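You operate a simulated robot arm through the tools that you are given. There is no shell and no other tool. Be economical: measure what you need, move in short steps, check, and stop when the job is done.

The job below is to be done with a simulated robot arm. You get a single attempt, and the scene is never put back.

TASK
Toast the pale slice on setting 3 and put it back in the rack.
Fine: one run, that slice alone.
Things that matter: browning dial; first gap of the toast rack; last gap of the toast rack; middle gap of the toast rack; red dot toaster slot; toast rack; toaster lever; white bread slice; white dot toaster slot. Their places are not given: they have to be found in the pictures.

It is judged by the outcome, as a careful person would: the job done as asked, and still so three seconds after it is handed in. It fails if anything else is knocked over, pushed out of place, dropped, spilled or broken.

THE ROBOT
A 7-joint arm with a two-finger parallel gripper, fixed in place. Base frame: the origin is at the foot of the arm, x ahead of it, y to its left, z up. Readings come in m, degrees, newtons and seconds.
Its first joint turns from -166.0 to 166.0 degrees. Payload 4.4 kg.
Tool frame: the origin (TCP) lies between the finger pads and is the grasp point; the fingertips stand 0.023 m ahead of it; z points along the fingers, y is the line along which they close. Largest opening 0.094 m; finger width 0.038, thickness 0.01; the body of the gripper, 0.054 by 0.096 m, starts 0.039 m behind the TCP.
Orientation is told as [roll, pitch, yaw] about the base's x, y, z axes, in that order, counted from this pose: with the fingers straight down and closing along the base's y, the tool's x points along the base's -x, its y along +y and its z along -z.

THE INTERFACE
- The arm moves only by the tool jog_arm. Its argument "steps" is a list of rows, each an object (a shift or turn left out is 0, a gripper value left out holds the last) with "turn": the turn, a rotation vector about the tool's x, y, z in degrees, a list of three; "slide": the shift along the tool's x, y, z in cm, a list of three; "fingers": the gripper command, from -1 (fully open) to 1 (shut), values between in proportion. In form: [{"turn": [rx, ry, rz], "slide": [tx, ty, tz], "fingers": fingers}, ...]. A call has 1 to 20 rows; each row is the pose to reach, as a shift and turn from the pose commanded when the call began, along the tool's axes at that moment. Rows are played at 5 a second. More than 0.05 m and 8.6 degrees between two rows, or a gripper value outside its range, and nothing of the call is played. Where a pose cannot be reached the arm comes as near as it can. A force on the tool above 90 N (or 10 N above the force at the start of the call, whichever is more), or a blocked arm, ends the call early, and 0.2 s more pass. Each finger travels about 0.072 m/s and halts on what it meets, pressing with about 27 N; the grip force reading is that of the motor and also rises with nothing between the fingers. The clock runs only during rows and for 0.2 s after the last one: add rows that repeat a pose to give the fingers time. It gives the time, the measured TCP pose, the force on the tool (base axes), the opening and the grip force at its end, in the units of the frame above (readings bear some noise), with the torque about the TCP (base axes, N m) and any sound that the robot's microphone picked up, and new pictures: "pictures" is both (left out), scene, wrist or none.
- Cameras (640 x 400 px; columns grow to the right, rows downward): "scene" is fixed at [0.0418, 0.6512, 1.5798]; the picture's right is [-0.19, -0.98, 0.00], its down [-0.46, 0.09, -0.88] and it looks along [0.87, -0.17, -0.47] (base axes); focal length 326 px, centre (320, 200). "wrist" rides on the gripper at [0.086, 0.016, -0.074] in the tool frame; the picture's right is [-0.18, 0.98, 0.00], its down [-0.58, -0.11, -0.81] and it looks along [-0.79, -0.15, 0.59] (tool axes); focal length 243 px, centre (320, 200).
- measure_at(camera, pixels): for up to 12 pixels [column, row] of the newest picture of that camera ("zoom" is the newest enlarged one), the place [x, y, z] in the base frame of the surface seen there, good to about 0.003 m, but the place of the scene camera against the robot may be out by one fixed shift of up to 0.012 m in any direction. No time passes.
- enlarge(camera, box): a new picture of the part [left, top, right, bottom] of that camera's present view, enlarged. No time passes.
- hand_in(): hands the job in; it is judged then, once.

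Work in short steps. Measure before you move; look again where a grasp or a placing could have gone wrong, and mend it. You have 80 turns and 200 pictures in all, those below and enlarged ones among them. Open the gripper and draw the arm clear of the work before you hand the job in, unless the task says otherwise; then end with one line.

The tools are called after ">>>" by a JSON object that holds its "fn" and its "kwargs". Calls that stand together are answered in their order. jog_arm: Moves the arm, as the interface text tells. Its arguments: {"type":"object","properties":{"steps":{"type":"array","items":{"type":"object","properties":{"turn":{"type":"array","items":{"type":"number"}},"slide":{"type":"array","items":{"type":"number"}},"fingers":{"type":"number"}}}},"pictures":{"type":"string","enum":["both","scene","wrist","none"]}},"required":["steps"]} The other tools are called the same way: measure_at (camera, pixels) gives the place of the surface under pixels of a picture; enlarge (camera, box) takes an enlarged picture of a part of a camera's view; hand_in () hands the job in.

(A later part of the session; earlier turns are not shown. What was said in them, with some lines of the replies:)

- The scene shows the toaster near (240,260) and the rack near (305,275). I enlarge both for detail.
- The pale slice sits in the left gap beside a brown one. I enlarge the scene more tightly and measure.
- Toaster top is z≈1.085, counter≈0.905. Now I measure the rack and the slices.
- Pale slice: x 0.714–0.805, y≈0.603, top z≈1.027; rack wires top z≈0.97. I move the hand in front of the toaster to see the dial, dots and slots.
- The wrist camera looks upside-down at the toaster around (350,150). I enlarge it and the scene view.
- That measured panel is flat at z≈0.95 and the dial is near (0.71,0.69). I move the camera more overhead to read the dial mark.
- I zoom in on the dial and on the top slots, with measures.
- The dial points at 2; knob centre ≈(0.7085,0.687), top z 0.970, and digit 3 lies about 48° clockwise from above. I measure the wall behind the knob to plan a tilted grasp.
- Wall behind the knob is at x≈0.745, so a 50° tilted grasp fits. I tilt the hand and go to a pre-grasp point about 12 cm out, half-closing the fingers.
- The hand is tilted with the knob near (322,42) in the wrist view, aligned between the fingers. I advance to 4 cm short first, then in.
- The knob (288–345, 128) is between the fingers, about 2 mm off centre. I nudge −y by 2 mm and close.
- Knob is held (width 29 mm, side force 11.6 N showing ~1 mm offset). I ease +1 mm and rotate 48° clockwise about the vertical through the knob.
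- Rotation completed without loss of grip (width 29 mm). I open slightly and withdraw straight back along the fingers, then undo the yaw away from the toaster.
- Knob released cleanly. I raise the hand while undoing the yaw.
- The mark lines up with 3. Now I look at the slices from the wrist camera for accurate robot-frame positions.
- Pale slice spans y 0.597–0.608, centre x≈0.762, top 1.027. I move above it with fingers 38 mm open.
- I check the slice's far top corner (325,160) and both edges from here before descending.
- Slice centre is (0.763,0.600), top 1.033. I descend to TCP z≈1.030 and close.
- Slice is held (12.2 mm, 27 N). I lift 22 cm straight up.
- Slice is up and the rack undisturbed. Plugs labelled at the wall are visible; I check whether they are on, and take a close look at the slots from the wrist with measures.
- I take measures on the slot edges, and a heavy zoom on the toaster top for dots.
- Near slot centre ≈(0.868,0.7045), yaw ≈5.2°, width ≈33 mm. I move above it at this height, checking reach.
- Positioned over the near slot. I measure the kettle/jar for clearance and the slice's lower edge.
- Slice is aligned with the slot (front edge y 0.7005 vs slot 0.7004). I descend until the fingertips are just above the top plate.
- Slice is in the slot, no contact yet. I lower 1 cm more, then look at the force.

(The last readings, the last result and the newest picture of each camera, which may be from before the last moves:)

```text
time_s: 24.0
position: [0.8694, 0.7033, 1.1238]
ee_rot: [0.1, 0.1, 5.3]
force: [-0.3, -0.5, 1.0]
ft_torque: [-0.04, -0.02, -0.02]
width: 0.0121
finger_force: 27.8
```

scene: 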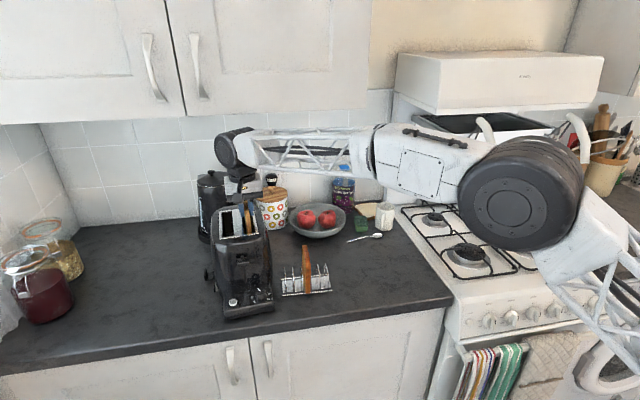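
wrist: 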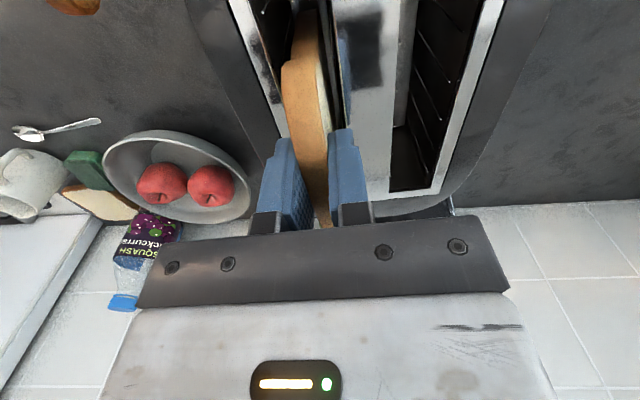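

Tips are ~5 mm above the plate. I release the slice into the slot.

>>> {"fn": "jog_arm", "kwargs": {"steps": [{"fingers": 0.6}, {"fingers": 0.3}, {"fingers": 0.1}, {"fingers": 0.1}, {"slide": [0, 0, -2]}, {"slide": [0, 0, -5]}, {"slide": [0, 0, -8]}, {"slide": [0, 0, -8]}]}}

>>> {"fn": "enlarge", "kwargs": {"camera": "scene", "box": [200, 190, 290, 290]}}

```text
time_s: 25.8
position: [0.869, 0.702, 1.2048]
ee_rot: [0.1, 0.1, 5.3]
force: [0.5, 0.2, -0.5]
ft_torque: [-0.01, -0.04, -0.01]
width: 0.042
finger_force: 0.1
```

scene: 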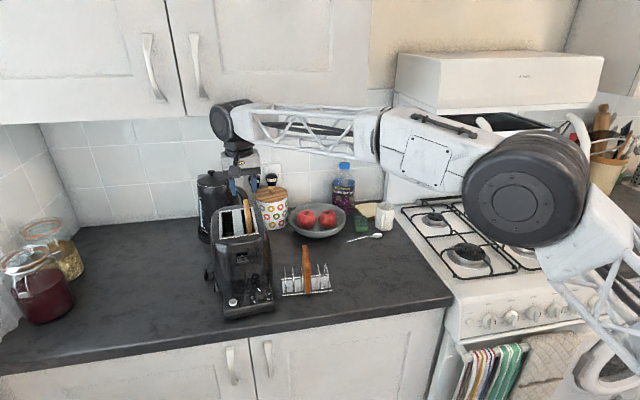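
wrist: 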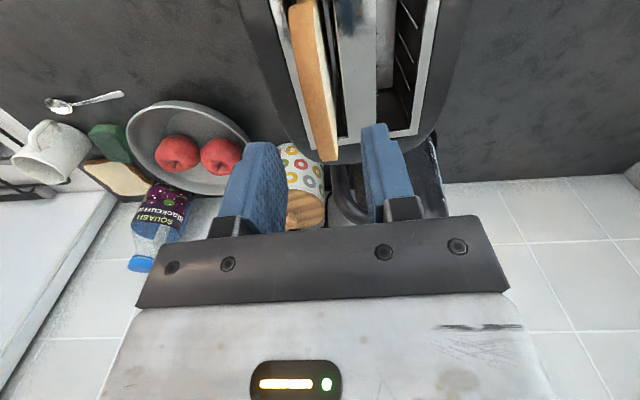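

```text
4.00 times, centred on (245, 240) of scene
```

zoom: 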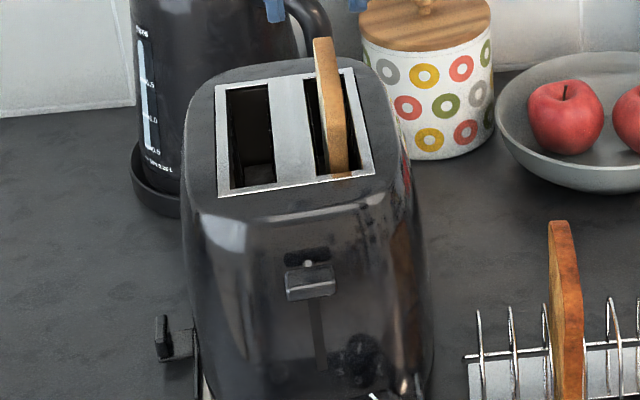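

Slice stands in the slot. I measure how far it protrudes.

>>> {"fn": "measure_at", "kwargs": {"camera": "wrist", "pixels": [[325, 155], [315, 100], [308, 60], [302, 15], [297, 60], [330, 120]]}}

>>> {"fn": "measure_at", "kwargs": {"camera": "zoom", "pixels": [[310, 250], [310, 270], [312, 285], [288, 285], [333, 275], [310, 298], [318, 360], [323, 45]]}}

```text
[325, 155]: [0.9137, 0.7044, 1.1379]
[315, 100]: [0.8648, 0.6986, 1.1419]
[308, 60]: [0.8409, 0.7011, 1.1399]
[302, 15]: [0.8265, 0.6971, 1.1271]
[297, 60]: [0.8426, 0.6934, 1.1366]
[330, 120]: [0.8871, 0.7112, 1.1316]
```

```text
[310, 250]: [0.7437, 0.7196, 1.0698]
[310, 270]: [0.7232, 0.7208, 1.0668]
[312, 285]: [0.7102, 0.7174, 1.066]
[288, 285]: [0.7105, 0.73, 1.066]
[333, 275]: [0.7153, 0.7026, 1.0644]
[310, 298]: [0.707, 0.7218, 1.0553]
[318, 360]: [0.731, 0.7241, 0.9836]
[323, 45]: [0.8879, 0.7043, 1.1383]
```

Slice top is at 1.141, resting on the carriage. The lever spans x≈0.711–0.745, y≈0.712–0.738, top z≈1.068. I close the fingers and move above its outer part.

>>> {"fn": "jog_arm", "kwargs": {"steps": [{"slide": [3, 0.7, -1], "fingers": 1}, {"slide": [6.5, 1.5, -1]}, {"slide": [10, 2.3, -1]}, {"slide": [13, 3, -1]}, {"slide": [15.8, 3.65, 0]}, {"slide": [15.8, 3.65, 4]}, {"slide": [15.8, 3.65, 8]}, {"slide": [15.8, 3.65, 9.5]}, {"slide": [15.8, 3.65, 9.5]}]}}

>>> {"fn": "enlarge", "kwargs": {"camera": "scene", "box": [200, 190, 290, 290]}}

>>> {"fn": "enlarge", "kwargs": {"camera": "wrist", "box": [230, 20, 450, 200]}}

```text
time_s: 27.8
position: [0.7083, 0.7269, 1.1087]
ee_rot: [0.1, -0.1, 5.2]
force: [-0.8, 0.1, -0.2]
ft_torque: [0.0, 0.03, -0.03]
width: 0.0
finger_force: 26.8
```

scene: 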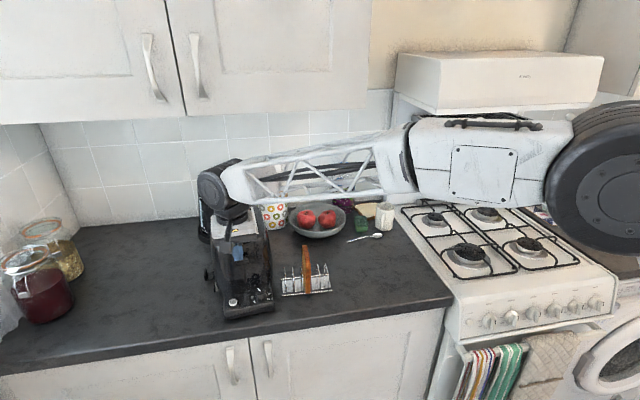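
wrist: 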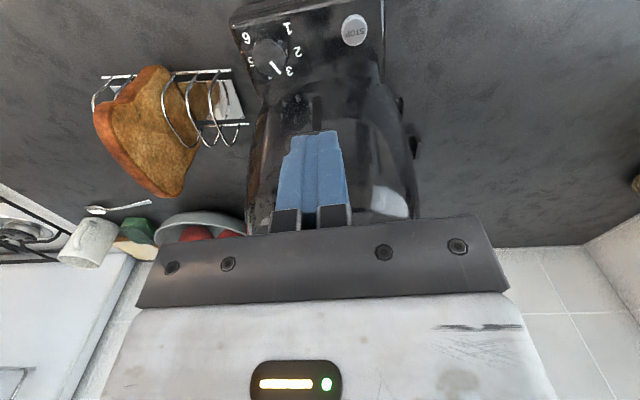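

```text
4.00 times, centred on (245, 240) of scene
```

zoom: 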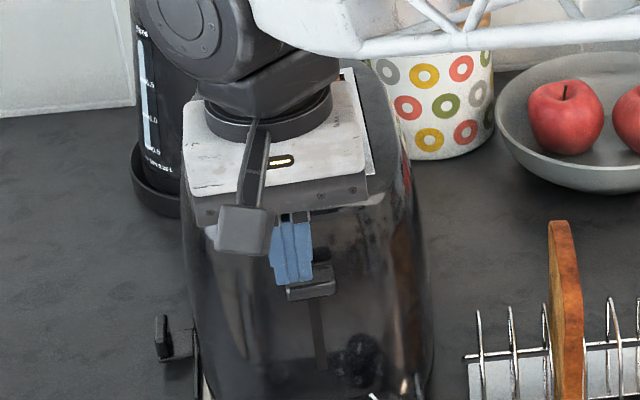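

```text
2.22 times, centred on (340, 110) of wrist
```

zoom: 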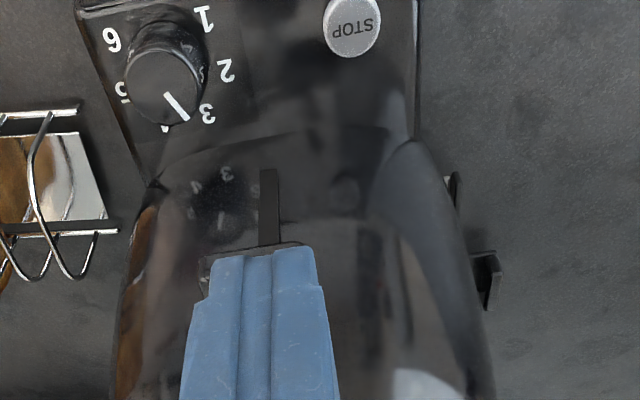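

Fingers sit over the lever, slightly to its left. I shift 4 mm toward −y and push down gradually.

>>> {"fn": "jog_arm", "kwargs": {"steps": [{"slide": [0, -0.4, 1]}, {"slide": [0, -0.4, 2]}, {"slide": [0, -0.4, 3]}, {"slide": [0, -0.4, 4]}, {"slide": [0, -0.4, 5]}, {"slide": [0, -0.4, 6]}]}}

>>> {"fn": "enlarge", "kwargs": {"camera": "scene", "box": [200, 190, 290, 320]}}

```text
time_s: 29.2
position: [0.7093, 0.7208, 1.0485]
ee_rot: [0.0, -0.1, 5.1]
force: [-0.3, 0.0, 1.8]
ft_torque: [0.01, -0.04, 0.03]
width: 0.0002
finger_force: 26.9
```

scene: 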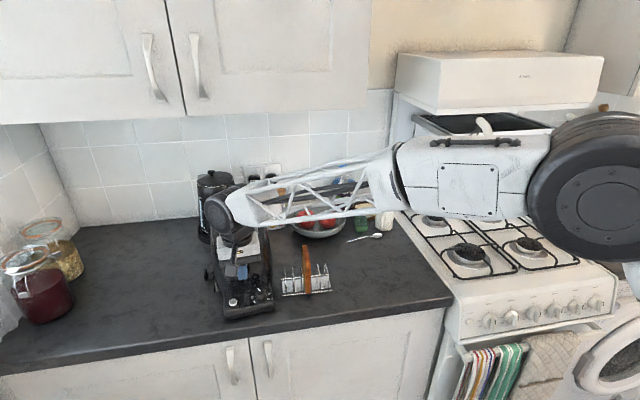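
wrist: 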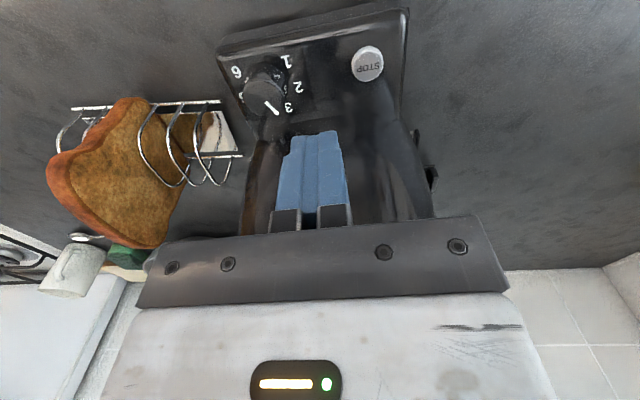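

```text
3.08 times, centred on (245, 255) of scene
```

zoom: 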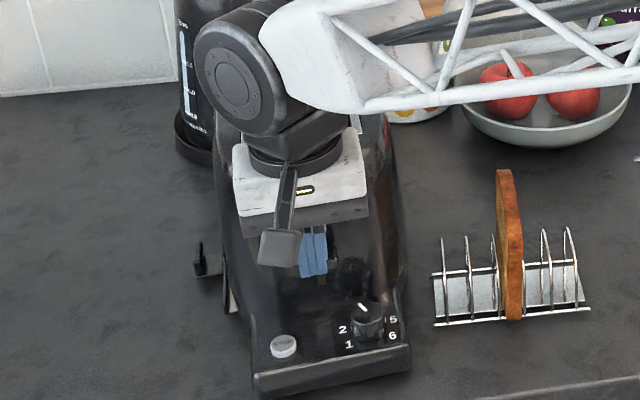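

Light resistance (1.8 N); the lever moves along. I continue down in small steps until it stops.

>>> {"fn": "jog_arm", "kwargs": {"steps": [{"slide": [0, 0, 1]}, {"slide": [0, 0, 1.8]}, {"slide": [0, 0, 2.4]}, {"slide": [0, 0, 3]}, {"slide": [0, 0, 3.4]}]}}

>>> {"fn": "enlarge", "kwargs": {"camera": "scene", "box": [200, 190, 290, 320]}}

```text
time_s: 30.4
position: [0.7078, 0.723, 1.0208]
ee_rot: [0.2, -0.3, 5.2]
force: [-47.2, -4.7, 58.2]
ft_torque: [-0.48, -5.05, -0.81]
width: 0.0001
finger_force: 27.1
```

scene: 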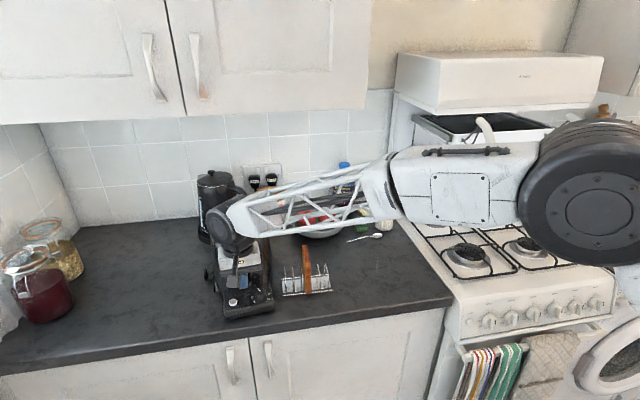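
wrist: 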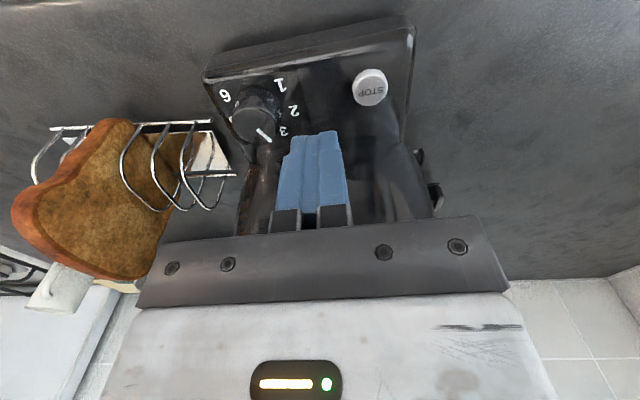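

```text
3.08 times, centred on (245, 255) of scene
```

zoom: 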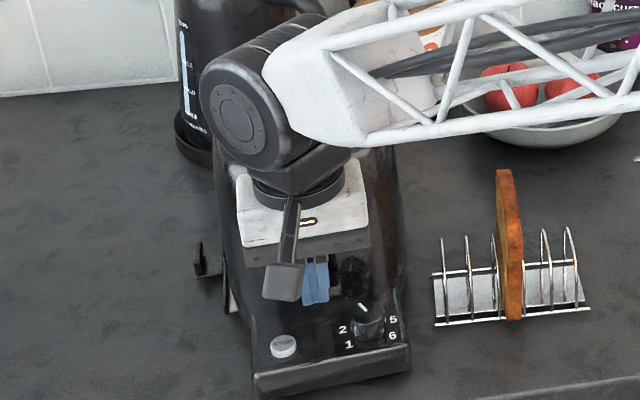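

Force −47 N in x and 58 N in z: the hand body is touching the toaster front, not the lever's end stop. I back off up and away at once.

>>> {"fn": "jog_arm", "kwargs": {"steps": [{"slide": [0.5, 0, -1]}, {"slide": [1.5, 0, -3]}, {"slide": [3, 0, -6]}, {"slide": [4, 0, -8]}, {"slide": [4, 0, -8]}]}}

>>> {"fn": "enlarge", "kwargs": {"camera": "scene", "box": [190, 190, 350, 330]}}

>>> {"fn": "enlarge", "kwargs": {"camera": "wrist", "box": [200, 0, 440, 200]}}

```text
time_s: 31.6
position: [0.6697, 0.7174, 1.0954]
ee_rot: [0.0, 0.0, 5.2]
force: [0.4, -0.3, 0.4]
ft_torque: [-0.01, 0.01, 0.0]
width: 0.0002
finger_force: 26.7
```

scene: 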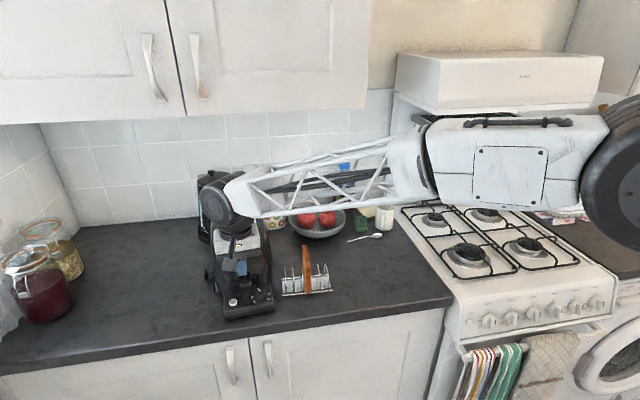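
wrist: 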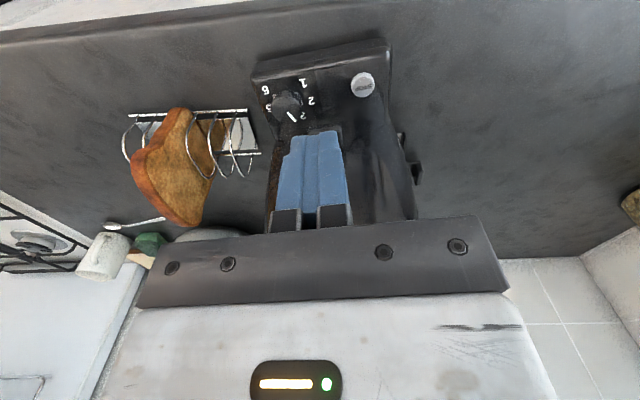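

```text
2.86 times, centred on (270, 260) of scene
```

zoom: 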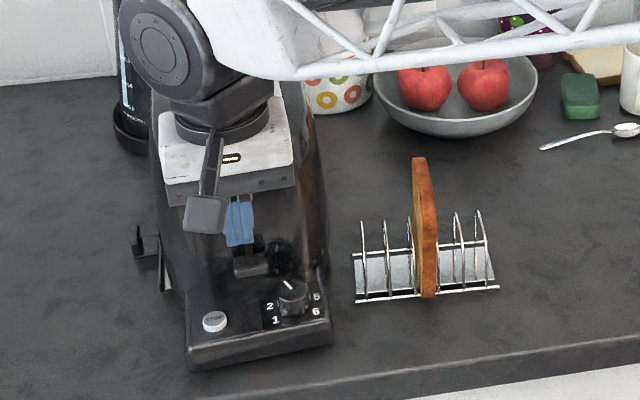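

```text
2.00 times, centred on (320, 100) of wrist
```

zoom: 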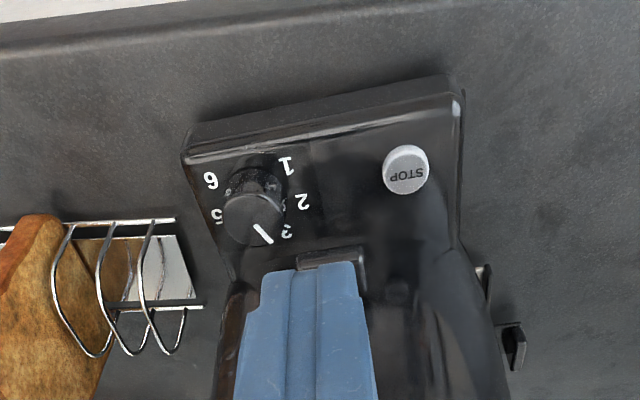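

The lever now stays low at zoom (250,262), so it may have latched. I back off and up to view the toaster fully.

>>> {"fn": "jog_arm", "kwargs": {"steps": [{"slide": [2, 0, -4]}, {"slide": [4, -3, -8]}, {"slide": [6, -7, -12]}, {"slide": [8, -11, -14]}, {"slide": [8, -15, -14]}]}}

>>> {"fn": "enlarge", "kwargs": {"camera": "scene", "box": [190, 190, 290, 330]}}

>>> {"fn": "measure_at", "kwargs": {"camera": "zoom", "pixels": [[340, 60], [330, 190], [335, 230], [335, 245], [335, 255]]}}

```text
refused: row 2 steps farther than a row can; nothing moved
```

```text
2.86 times, centred on (240, 260) of scene
```

zoom: 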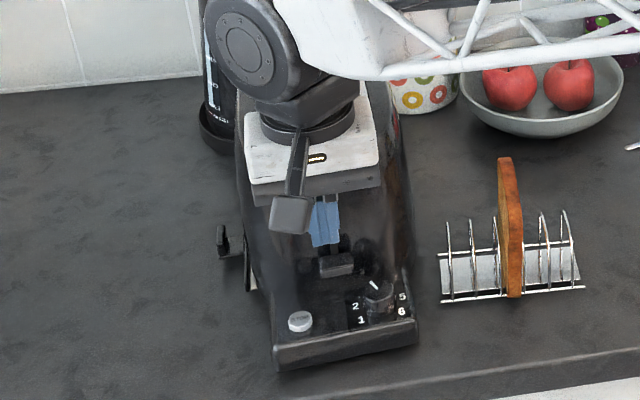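

```text
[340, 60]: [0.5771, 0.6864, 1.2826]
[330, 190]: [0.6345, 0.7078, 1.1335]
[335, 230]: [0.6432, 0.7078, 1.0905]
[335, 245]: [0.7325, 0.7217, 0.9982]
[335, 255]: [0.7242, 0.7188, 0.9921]
```

The step was too big; I repeat with smaller rows.

>>> {"fn": "jog_arm", "kwargs": {"steps": [{"slide": [1.5, 0, -3]}, {"slide": [3, -2, -6]}, {"slide": [4, -5, -9]}, {"slide": [5, -8.5, -11]}, {"slide": [6, -12, -13]}, {"slide": [7, -15, -14]}, {"slide": [7, -15, -14]}]}}

>>> {"fn": "enlarge", "kwargs": {"camera": "scene", "box": [190, 190, 290, 330]}}

```text
time_s: 33.2
position: [0.6129, 0.5632, 1.235]
ee_rot: [-0.1, 0.0, 5.2]
force: [-0.2, -0.2, 0.1]
ft_torque: [0.01, 0.0, -0.03]
width: 0.0001
finger_force: 27.3
```

scene: 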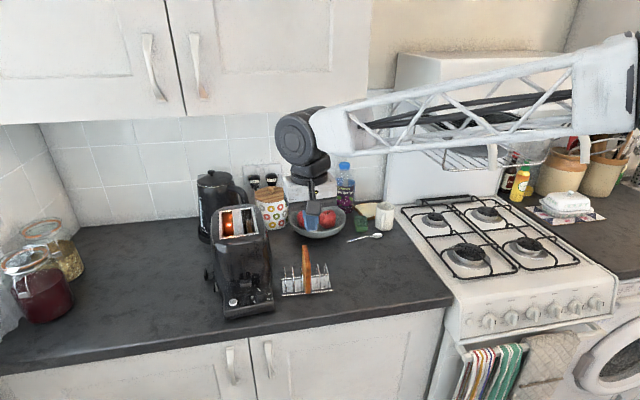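
wrist: 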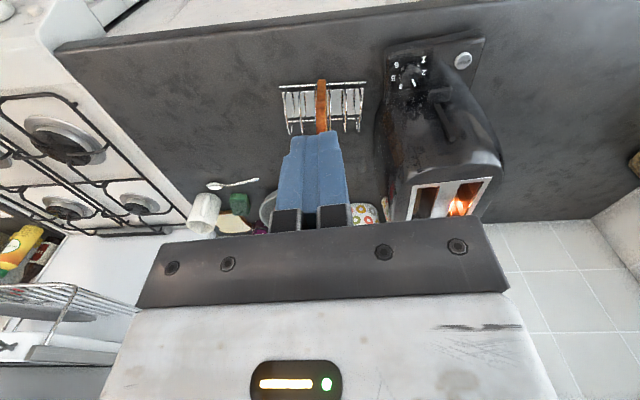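

```text
2.86 times, centred on (240, 260) of scene
```

zoom: 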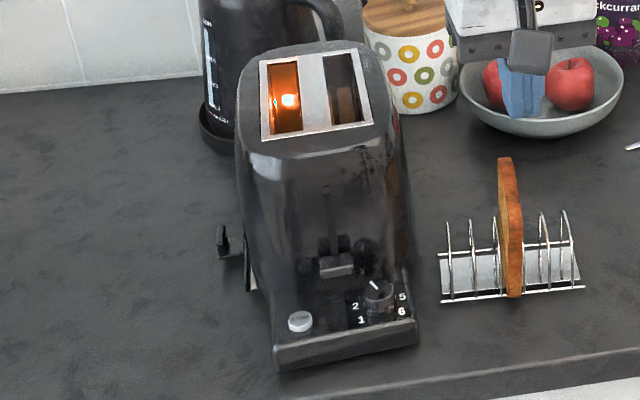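

The toaster is running. I zoom in to see whether the slice's slot is heating too.

>>> {"fn": "enlarge", "kwargs": {"camera": "scene", "box": [212, 198, 266, 242]}}

>>> {"fn": "enlarge", "kwargs": {"camera": "wrist", "box": [390, 170, 500, 230]}}

```text
9.09 times, centred on (239, 220) of scene
```

zoom: 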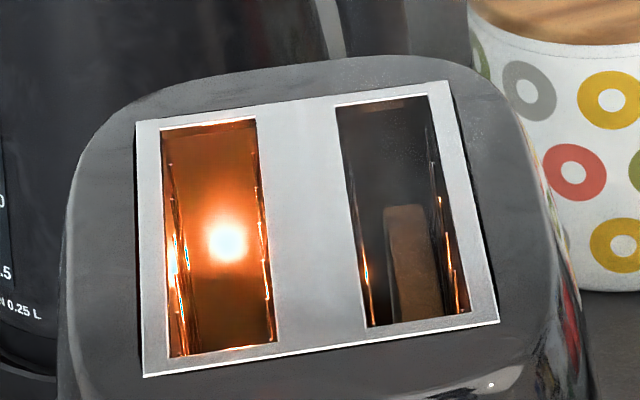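

```text
5.82 times, centred on (445, 200) of wrist
```

zoom: 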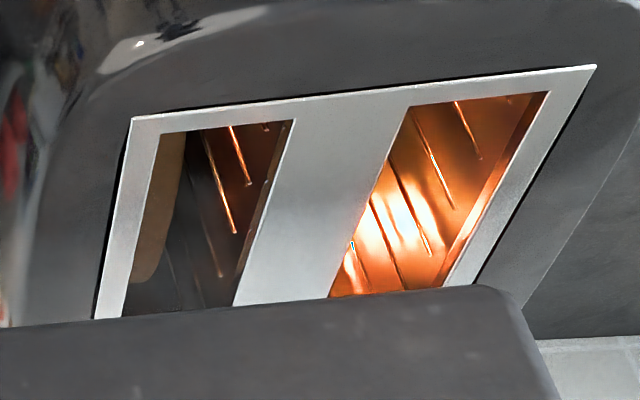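

Both slots are glowing, so the slice is toasting. I open the fingers and wait in place.

>>> {"fn": "jog_arm", "kwargs": {"steps": [{"fingers": 0.1}, {"fingers": 0.1}, {"fingers": 0.1}, {"fingers": 0.1}, {"fingers": 0.1}, {"fingers": 0.1}, {"fingers": 0.1}, {"fingers": 0.1}, {"fingers": 0.1}, {"fingers": 0.1}, {"fingers": 0.1}, {"fingers": 0.1}, {"fingers": 0.1}, {"fingers": 0.1}, {"fingers": 0.1}, {"fingers": 0.1}, {"fingers": 0.1}, {"fingers": 0.1}, {"fingers": 0.1}, {"fingers": 0.1}], "pictures": "none"}}

>>> {"fn": "jog_arm", "kwargs": {"steps": [{"fingers": 0.1}, {"fingers": 0.1}, {"fingers": 0.1}, {"fingers": 0.1}, {"fingers": 0.1}, {"fingers": 0.1}, {"fingers": 0.1}, {"fingers": 0.1}, {"fingers": 0.1}, {"fingers": 0.1}, {"fingers": 0.1}, {"fingers": 0.1}, {"fingers": 0.1}, {"fingers": 0.1}, {"fingers": 0.1}, {"fingers": 0.1}, {"fingers": 0.1}, {"fingers": 0.1}, {"fingers": 0.1}, {"fingers": 0.1}], "pictures": "none"}}

>>> {"fn": "jog_arm", "kwargs": {"steps": [{"fingers": 0.1}, {"fingers": 0.1}, {"fingers": 0.1}, {"fingers": 0.1}, {"fingers": 0.1}, {"fingers": 0.1}, {"fingers": 0.1}, {"fingers": 0.1}, {"fingers": 0.1}, {"fingers": 0.1}, {"fingers": 0.1}, {"fingers": 0.1}, {"fingers": 0.1}, {"fingers": 0.1}, {"fingers": 0.1}, {"fingers": 0.1}, {"fingers": 0.1}, {"fingers": 0.1}, {"fingers": 0.1}, {"fingers": 0.1}], "pictures": "scene"}}

```text
time_s: 37.4
position: [0.6127, 0.5632, 1.2362]
ee_rot: [-0.1, 0.0, 5.2]
force: [0.2, -0.6, 1.3]
ft_torque: [-0.05, 0.0, -0.02]
width: 0.042
finger_force: 0.0
```

```text
time_s: 41.6
position: [0.6131, 0.5631, 1.2352]
ee_rot: [0.0, 0.0, 5.2]
force: [-0.5, 0.1, 0.9]
ft_torque: [0.02, -0.02, 0.01]
width: 0.0424
finger_force: 0.1
heard: pop
```

```text
time_s: 45.8
position: [0.6125, 0.5623, 1.235]
ee_rot: [0.0, 0.0, 5.1]
force: [-0.1, 0.2, -0.4]
ft_torque: [0.02, 0.0, -0.01]
width: 0.0422
finger_force: 0.0
```

scene: 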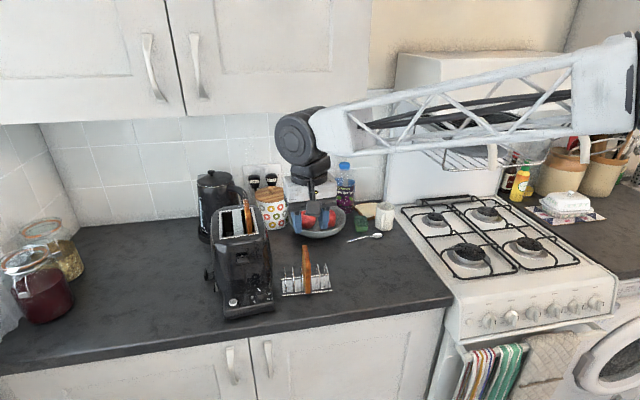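

The toaster popped and the slice is up. I move above it at safe height.

>>> {"fn": "jog_arm", "kwargs": {"steps": [{"slide": [-3.8, 1.7, 0], "fingers": 0.1}, {"slide": [-7.6, 3.3, 0]}, {"slide": [-11.5, 5, 0]}, {"slide": [-15.3, 6.6, 0]}, {"slide": [-19.1, 8.3, 0]}, {"slide": [-23, 10, 0]}, {"slide": [-26.5, 11.4, 1]}, {"slide": [-26.5, 11.4, 2]}, {"slide": [-26.5, 11.4, 2]}]}}

>>> {"fn": "measure_at", "kwargs": {"camera": "wrist", "pixels": [[325, 155], [320, 130], [315, 100], [308, 60], [303, 30], [300, 15]]}}

>>> {"fn": "enlarge", "kwargs": {"camera": "scene", "box": [200, 190, 290, 290]}}

```text
time_s: 47.8
position: [0.8675, 0.7004, 1.2155]
ee_rot: [0.0, 0.0, 5.2]
force: [0.4, 0.1, 0.1]
ft_torque: [0.02, -0.01, -0.01]
width: 0.0423
finger_force: 0.0
```

scene: 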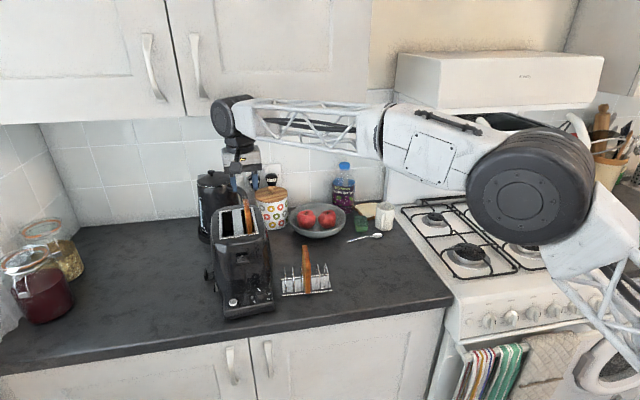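
wrist: 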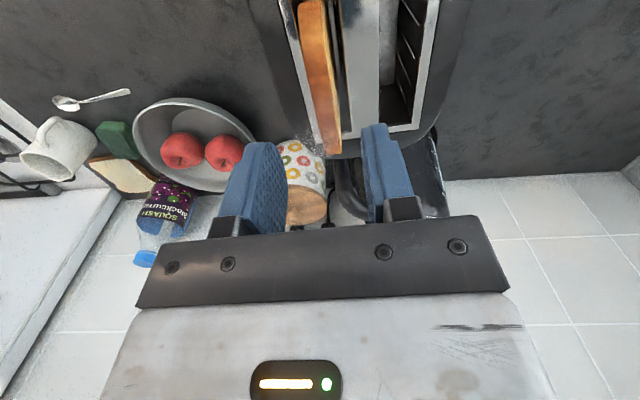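

```text
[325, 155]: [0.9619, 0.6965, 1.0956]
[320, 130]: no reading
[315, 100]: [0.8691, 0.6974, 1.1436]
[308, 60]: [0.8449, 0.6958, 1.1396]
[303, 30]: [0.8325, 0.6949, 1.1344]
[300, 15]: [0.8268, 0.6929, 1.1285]
```

```text
4.00 times, centred on (245, 240) of scene
```

zoom: 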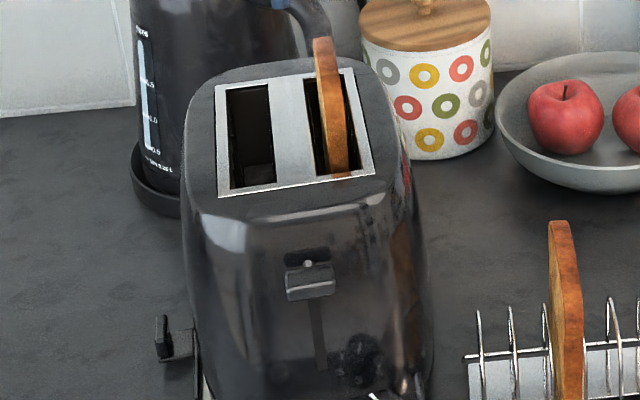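

The slice is browned. I zoom in the wrist view to find its mid-line.

>>> {"fn": "enlarge", "kwargs": {"camera": "wrist", "box": [260, 0, 420, 170]}}

>>> {"fn": "measure_at", "kwargs": {"camera": "wrist", "pixels": [[322, 100], [311, 40], [309, 20], [318, 80], [326, 125], [328, 145], [330, 100], [328, 80], [320, 50]]}}

```text
2.35 times, centred on (340, 85) of wrist
```

zoom: 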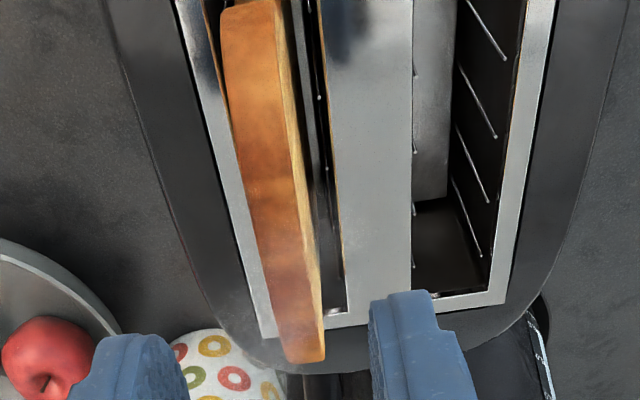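

```text
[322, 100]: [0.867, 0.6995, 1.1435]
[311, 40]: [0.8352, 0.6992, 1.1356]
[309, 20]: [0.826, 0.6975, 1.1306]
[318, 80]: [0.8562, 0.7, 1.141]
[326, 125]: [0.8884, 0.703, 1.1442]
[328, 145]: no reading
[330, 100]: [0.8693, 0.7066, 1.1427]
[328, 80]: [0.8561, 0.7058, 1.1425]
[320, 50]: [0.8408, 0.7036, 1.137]
```

Slice mid-line is at y≈0.700 at x 0.867, top 1.1435, well centred. I descend and grip.

>>> {"fn": "jog_arm", "kwargs": {"steps": [{"slide": [0, 0, 3]}, {"slide": [0, 0, 6]}, {"slide": [0, 0, 8]}, {"slide": [0, 0, 8]}, {"slide": [0, 0, 8], "fingers": 0.5}, {"slide": [0, 0, 8], "fingers": 0.8}, {"slide": [0, 0, 8], "fingers": 0.8}], "pictures": "wrist"}}

```text
time_s: 49.4
position: [0.8663, 0.6979, 1.1361]
ee_rot: [0.0, 0.0, 5.2]
force: [0.3, -0.4, 0.3]
ft_torque: [-0.04, 0.04, 0.02]
width: 0.0123
finger_force: 26.8
```

wrist: 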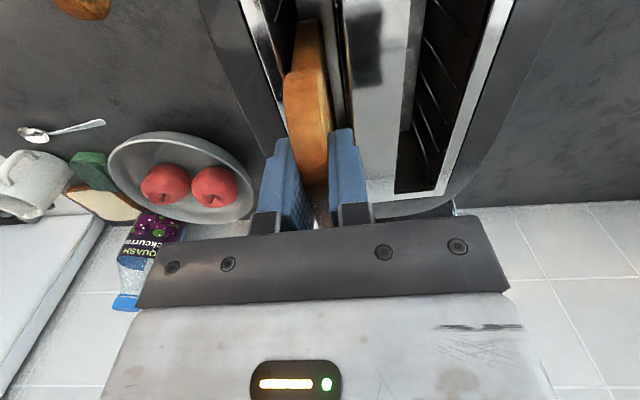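

Gripped (12.3 mm, 27 N). I lift 12 cm straight up, clear of the slot.

>>> {"fn": "jog_arm", "kwargs": {"steps": [{"slide": [0, 0, -2]}, {"slide": [0, 0, -5]}, {"slide": [0, 0, -8]}, {"slide": [0, 0, -11]}, {"slide": [0, 0, -12.5]}, {"slide": [0, 0, -12.5]}]}}

>>> {"fn": "measure_at", "kwargs": {"camera": "wrist", "pixels": [[307, 15], [300, 40], [305, 90], [310, 120], [323, 40], [330, 80], [326, 60]]}}

>>> {"fn": "enlarge", "kwargs": {"camera": "scene", "box": [200, 160, 340, 300]}}

```text
time_s: 50.8
position: [0.8673, 0.6995, 1.2617]
ee_rot: [-0.1, 0.0, 5.2]
force: [-0.3, -0.1, -0.3]
ft_torque: [0.01, 0.0, 0.02]
width: 0.012
finger_force: 26.7
```

scene: 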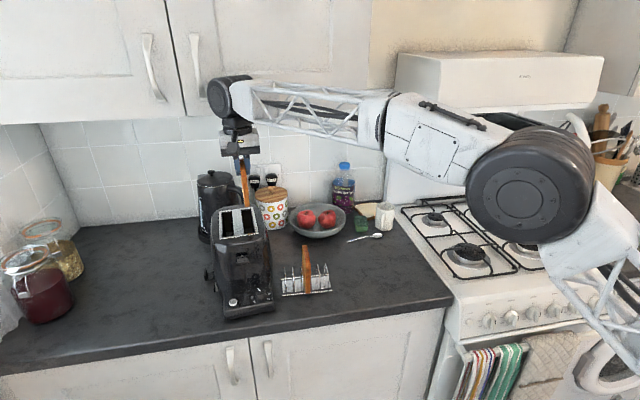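
wrist: 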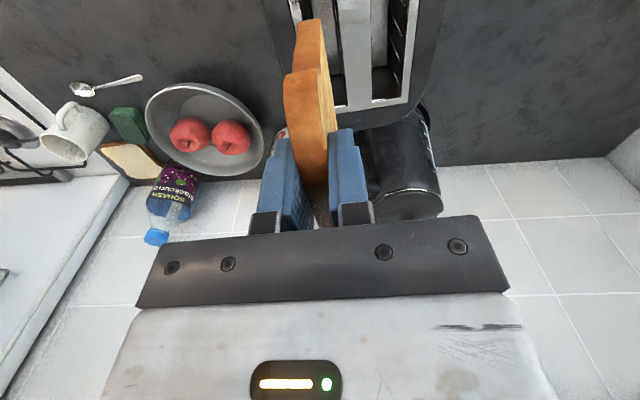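

```text
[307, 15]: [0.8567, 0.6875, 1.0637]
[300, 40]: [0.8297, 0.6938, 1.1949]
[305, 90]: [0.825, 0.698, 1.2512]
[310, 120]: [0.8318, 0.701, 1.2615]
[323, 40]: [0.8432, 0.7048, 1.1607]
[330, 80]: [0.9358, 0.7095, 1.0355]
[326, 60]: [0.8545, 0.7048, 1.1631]
```

```text
2.86 times, centred on (270, 230) of scene
```

zoom: 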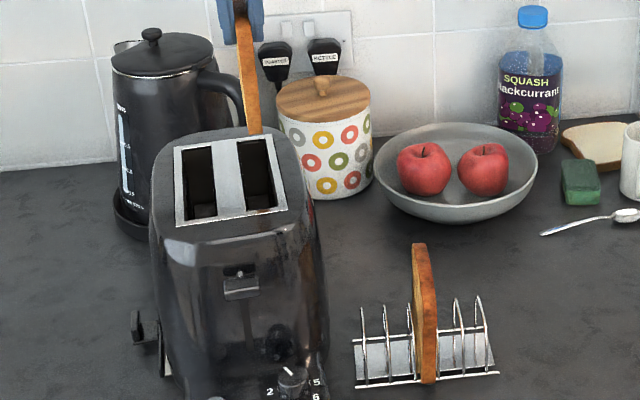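

Slice hangs straight in the grip. I carry it back above the first gap with yaw 0, at height.

>>> {"fn": "jog_arm", "kwargs": {"steps": [{"slide": [2, -1.5, -1], "turn": [0, 0, 0.9]}, {"slide": [4.2, -3.3, -1], "turn": [0, 0, 2]}, {"slide": [6.5, -5.1, -1], "turn": [0, 0, 3]}, {"slide": [8.9, -7, -1], "turn": [0, 0, 4.1]}, {"slide": [11.33, -8.92, -1], "turn": [0, 0, 5.2]}, {"slide": [11.33, -8.92, 0], "turn": [0, 0, 5.2]}, {"slide": [11.33, -8.92, 0], "turn": [0, 0, 5.2]}]}}

>>> {"fn": "enlarge", "kwargs": {"camera": "wrist", "box": [200, 0, 420, 160]}}

```text
time_s: 52.4
position: [0.7613, 0.5998, 1.2613]
ee_rot: [0.0, 0.0, 0.0]
force: [0.3, -0.8, 0.3]
ft_torque: [-0.01, 0.02, 0.0]
width: 0.0123
finger_force: 27.0
```

scene: 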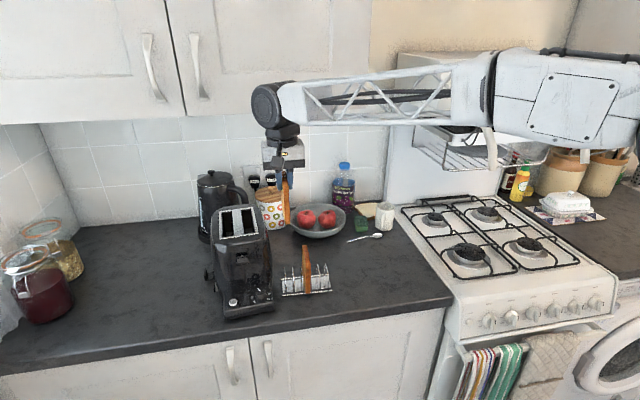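
wrist: 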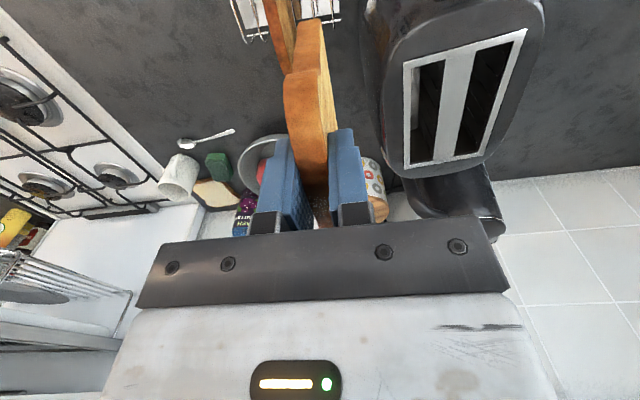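

```text
2.50 times, centred on (310, 80) of wrist
```

zoom: 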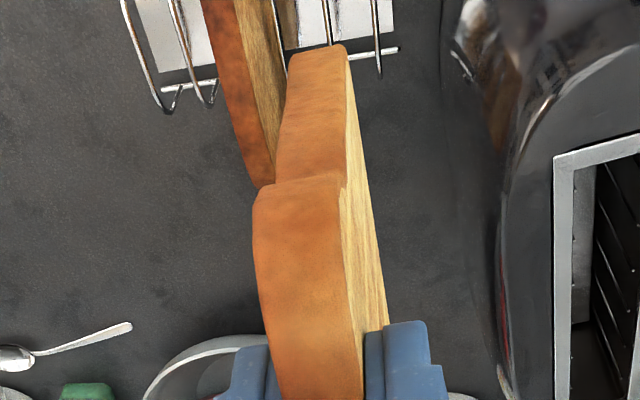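

I verify slice vs gap wires in the zoom before descending.

>>> {"fn": "measure_at", "kwargs": {"camera": "zoom", "pixels": [[316, 55], [300, 120], [340, 60], [376, 40], [379, 70], [328, 25], [330, 40], [280, 40], [345, 12]]}}

>>> {"fn": "enlarge", "kwargs": {"camera": "scene", "box": [265, 200, 345, 300]}}

>>> {"fn": "measure_at", "kwargs": {"camera": "zoom", "pixels": [[288, 80], [292, 90], [225, 270], [262, 268], [300, 262], [225, 380], [265, 380], [300, 375]]}}

```text
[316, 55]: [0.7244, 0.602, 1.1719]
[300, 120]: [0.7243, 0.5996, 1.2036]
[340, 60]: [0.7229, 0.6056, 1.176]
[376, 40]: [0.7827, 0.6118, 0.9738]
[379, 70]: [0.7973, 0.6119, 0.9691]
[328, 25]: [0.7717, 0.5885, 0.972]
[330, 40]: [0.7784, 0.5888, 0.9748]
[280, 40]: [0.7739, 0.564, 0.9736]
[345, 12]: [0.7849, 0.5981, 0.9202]
```

```text
4.00 times, centred on (305, 250) of scene
```

zoom: 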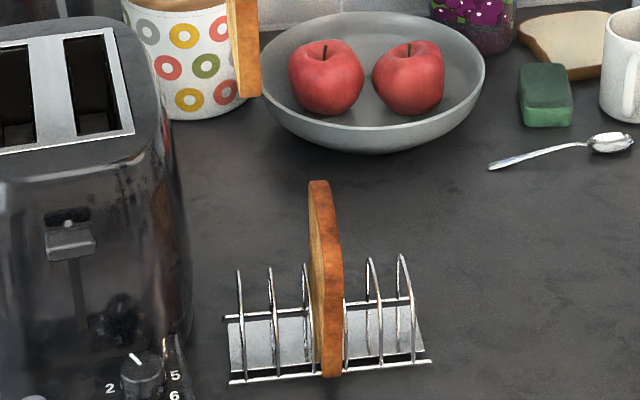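

```text
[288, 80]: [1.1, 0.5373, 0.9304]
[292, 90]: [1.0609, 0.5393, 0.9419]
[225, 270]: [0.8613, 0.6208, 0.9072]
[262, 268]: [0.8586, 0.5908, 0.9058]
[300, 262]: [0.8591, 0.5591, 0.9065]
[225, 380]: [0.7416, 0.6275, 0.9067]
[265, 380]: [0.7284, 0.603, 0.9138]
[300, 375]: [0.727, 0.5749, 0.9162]
```

Gap wires are at y 0.6118 and 0.5887 (centre 0.600), matching the slice. I descend, slowly at the end.

>>> {"fn": "jog_arm", "kwargs": {"steps": [{"slide": [0, 0, 4]}, {"slide": [0, 0, 8]}, {"slide": [0, 0, 12]}, {"slide": [0, 0, 15]}, {"slide": [0, 0, 17]}, {"slide": [0, 0, 17]}]}}

>>> {"fn": "enlarge", "kwargs": {"camera": "scene", "box": [265, 220, 345, 300]}}

```text
time_s: 53.8
position: [0.7624, 0.602, 1.0902]
ee_rot: [0.1, 0.0, -0.1]
force: [0.9, -0.2, 0.3]
ft_torque: [0.01, 0.03, 0.0]
width: 0.012
finger_force: 26.4
```

scene: 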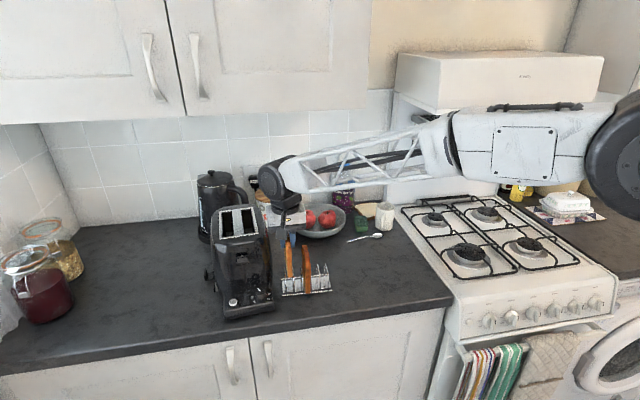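
wrist: 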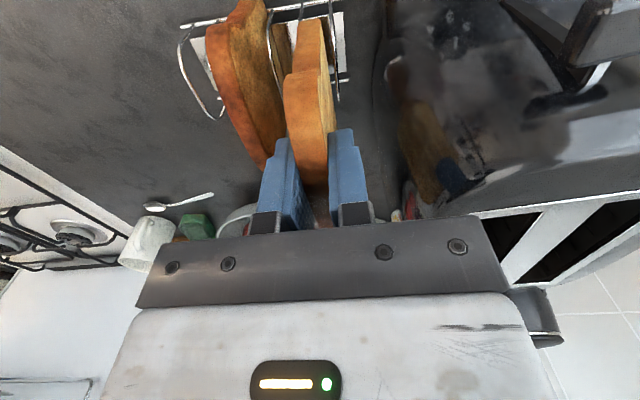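

```text
5.00 times, centred on (305, 260) of scene
```

zoom: 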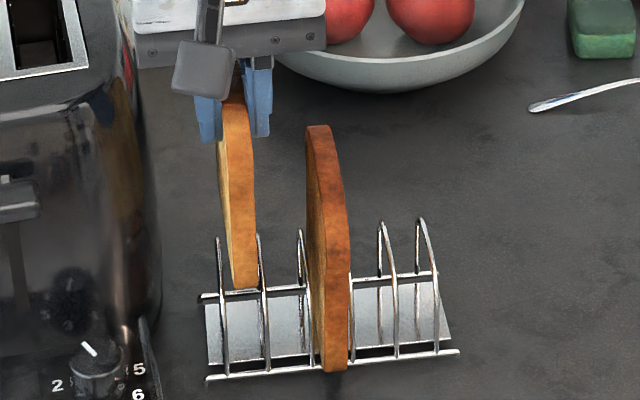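

The slice is entering between the two wires of the first gap. I lower the last 6 cm slowly.

>>> {"fn": "jog_arm", "kwargs": {"steps": [{"slide": [0, 0, 1.5]}, {"slide": [0, 0, 3]}, {"slide": [0, 0, 4.5]}, {"slide": [0, 0, 5.5]}, {"slide": [0, 0, 6]}, {"slide": [0, 0, 6.3]}, {"slide": [0, 0, 6.3]}]}}

>>> {"fn": "enlarge", "kwargs": {"camera": "scene", "box": [265, 220, 345, 300]}}

```text
time_s: 55.4
position: [0.7621, 0.6013, 1.0274]
ee_rot: [0.0, 0.0, 0.1]
force: [-0.3, 0.2, -0.2]
ft_torque: [-0.01, -0.01, 0.03]
width: 0.0121
finger_force: 27.3
```

scene: 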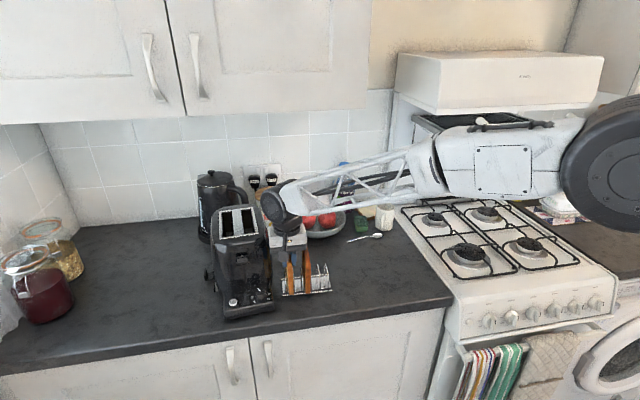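
wrist: 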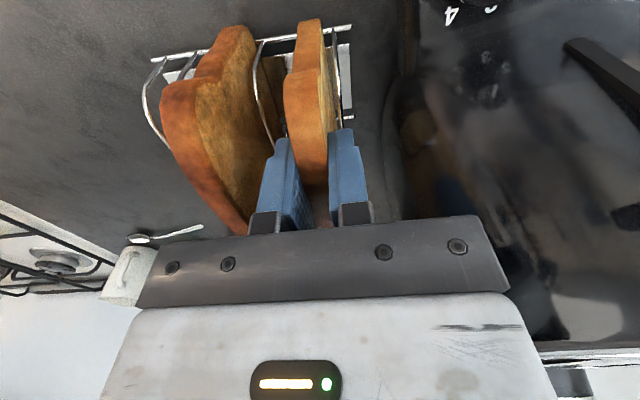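

```text
5.00 times, centred on (305, 260) of scene
```

zoom: 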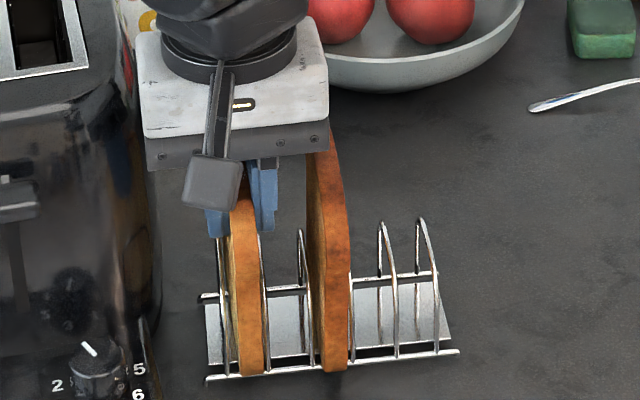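

No contact yet; I ease a few mm lower, then release gently and rise.

>>> {"fn": "jog_arm", "kwargs": {"steps": [{"slide": [0, 0, 0.2]}, {"slide": [0, 0, 0.35]}, {"slide": [0, 0, 0.35]}], "pictures": "none"}}

>>> {"fn": "jog_arm", "kwargs": {"steps": [{"fingers": 0.6}, {"fingers": 0.4}, {"fingers": 0.2}, {"fingers": 0.2}, {"slide": [0, 0, -1]}, {"slide": [0, 0, -3]}, {"slide": [0, 0, -6]}, {"slide": [0, 0, -10]}, {"slide": [0, 0, -14]}, {"slide": [0, 0, -14]}]}}

>>> {"fn": "enlarge", "kwargs": {"camera": "scene", "box": [265, 220, 345, 300]}}

```text
time_s: 56.2
position: [0.7632, 0.601, 1.0256]
ee_rot: [0.1, -0.1, 0.1]
force: [-0.7, -0.9, 21.1]
ft_torque: [-0.02, -0.11, -0.03]
width: 0.0122
finger_force: 26.4
```

```text
time_s: 58.4
position: [0.7619, 0.6007, 1.1647]
ee_rot: [0.0, 0.1, 0.0]
force: [0.6, 1.1, 0.6]
ft_torque: [0.02, 0.0, -0.05]
width: 0.0376
finger_force: 0.0
```

scene: 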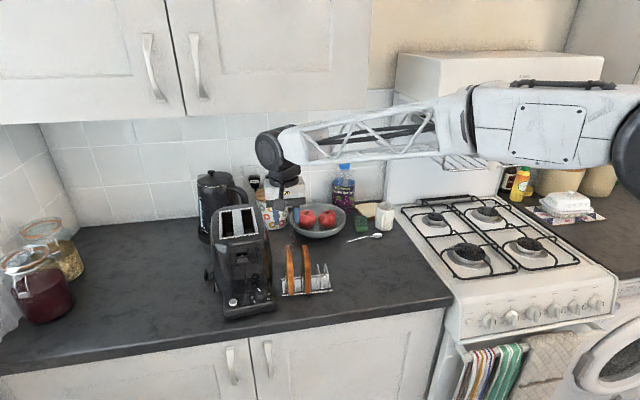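
wrist: 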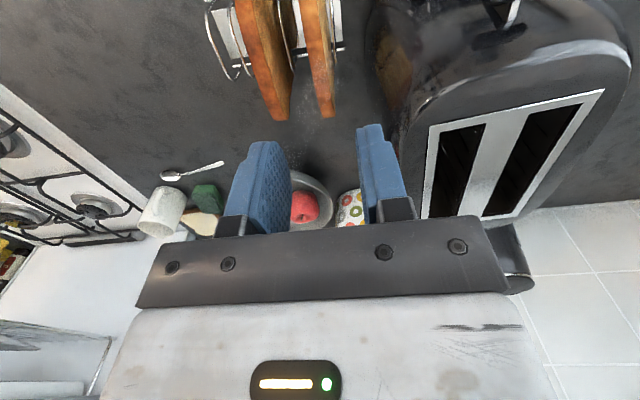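

```text
5.00 times, centred on (305, 260) of scene
```

zoom: 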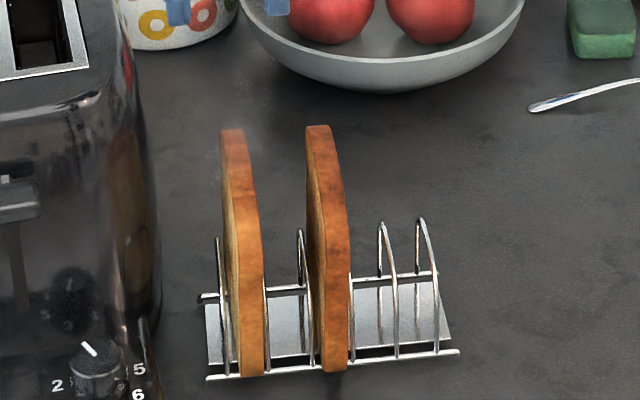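

The toasted slice stands in the first gap beside the untouched brown one. I draw the arm up and back, opened.

>>> {"fn": "jog_arm", "kwargs": {"steps": [{"slide": [2, -1, -4], "fingers": -1}, {"slide": [5, -2, -7.5]}, {"slide": [8, -3, -11]}, {"slide": [11, -4, -14.5]}, {"slide": [14, -5, -18]}, {"slide": [14, -5, -18]}]}}

>>> {"fn": "enlarge", "kwargs": {"camera": "scene", "box": [190, 190, 350, 330]}}

```text
time_s: 59.8
position: [0.6208, 0.5515, 1.3434]
ee_rot: [-0.1, 0.0, 0.0]
force: [-0.3, -0.1, -0.5]
ft_torque: [0.01, -0.03, -0.02]
width: 0.0941
finger_force: 0.0
```

scene: 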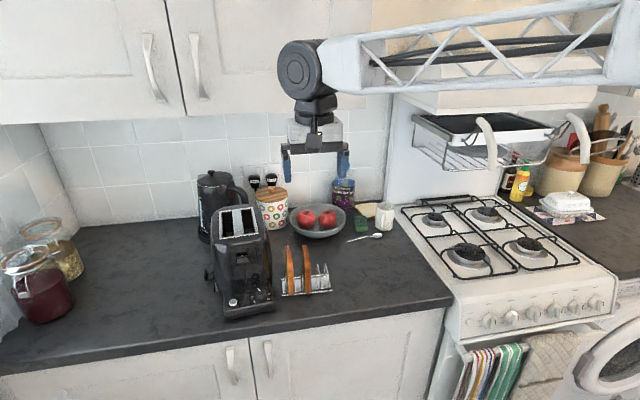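
wrist: 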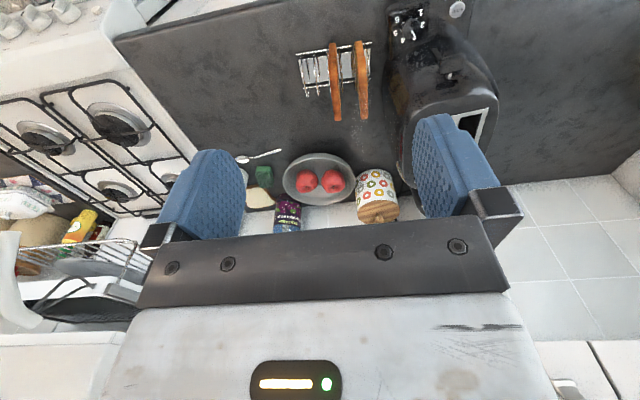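

```text
2.86 times, centred on (270, 260) of scene
```

zoom: 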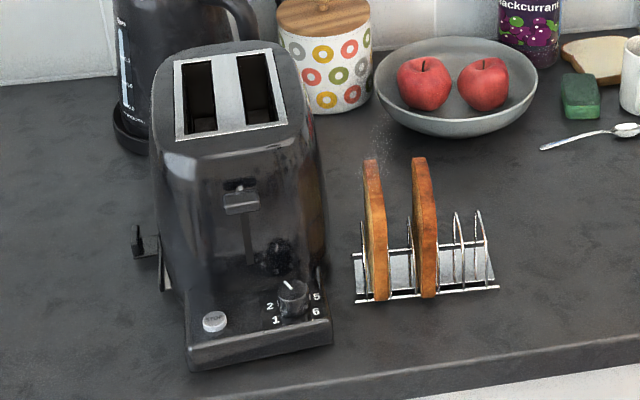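

All is in order: the slice is toasted and racked, the dial is on 3, the lever is up and the arm is clear. I hand in.

>>> {"fn": "hand_in", "kwargs": {}}

```text
The job is handed in.
```

I toasted the pale slice alone, in one run on setting 3, and put it back in the first gap of the rack; the gripper touched the toaster's front while I pressed the lever and shifted the toaster about 3 mm.
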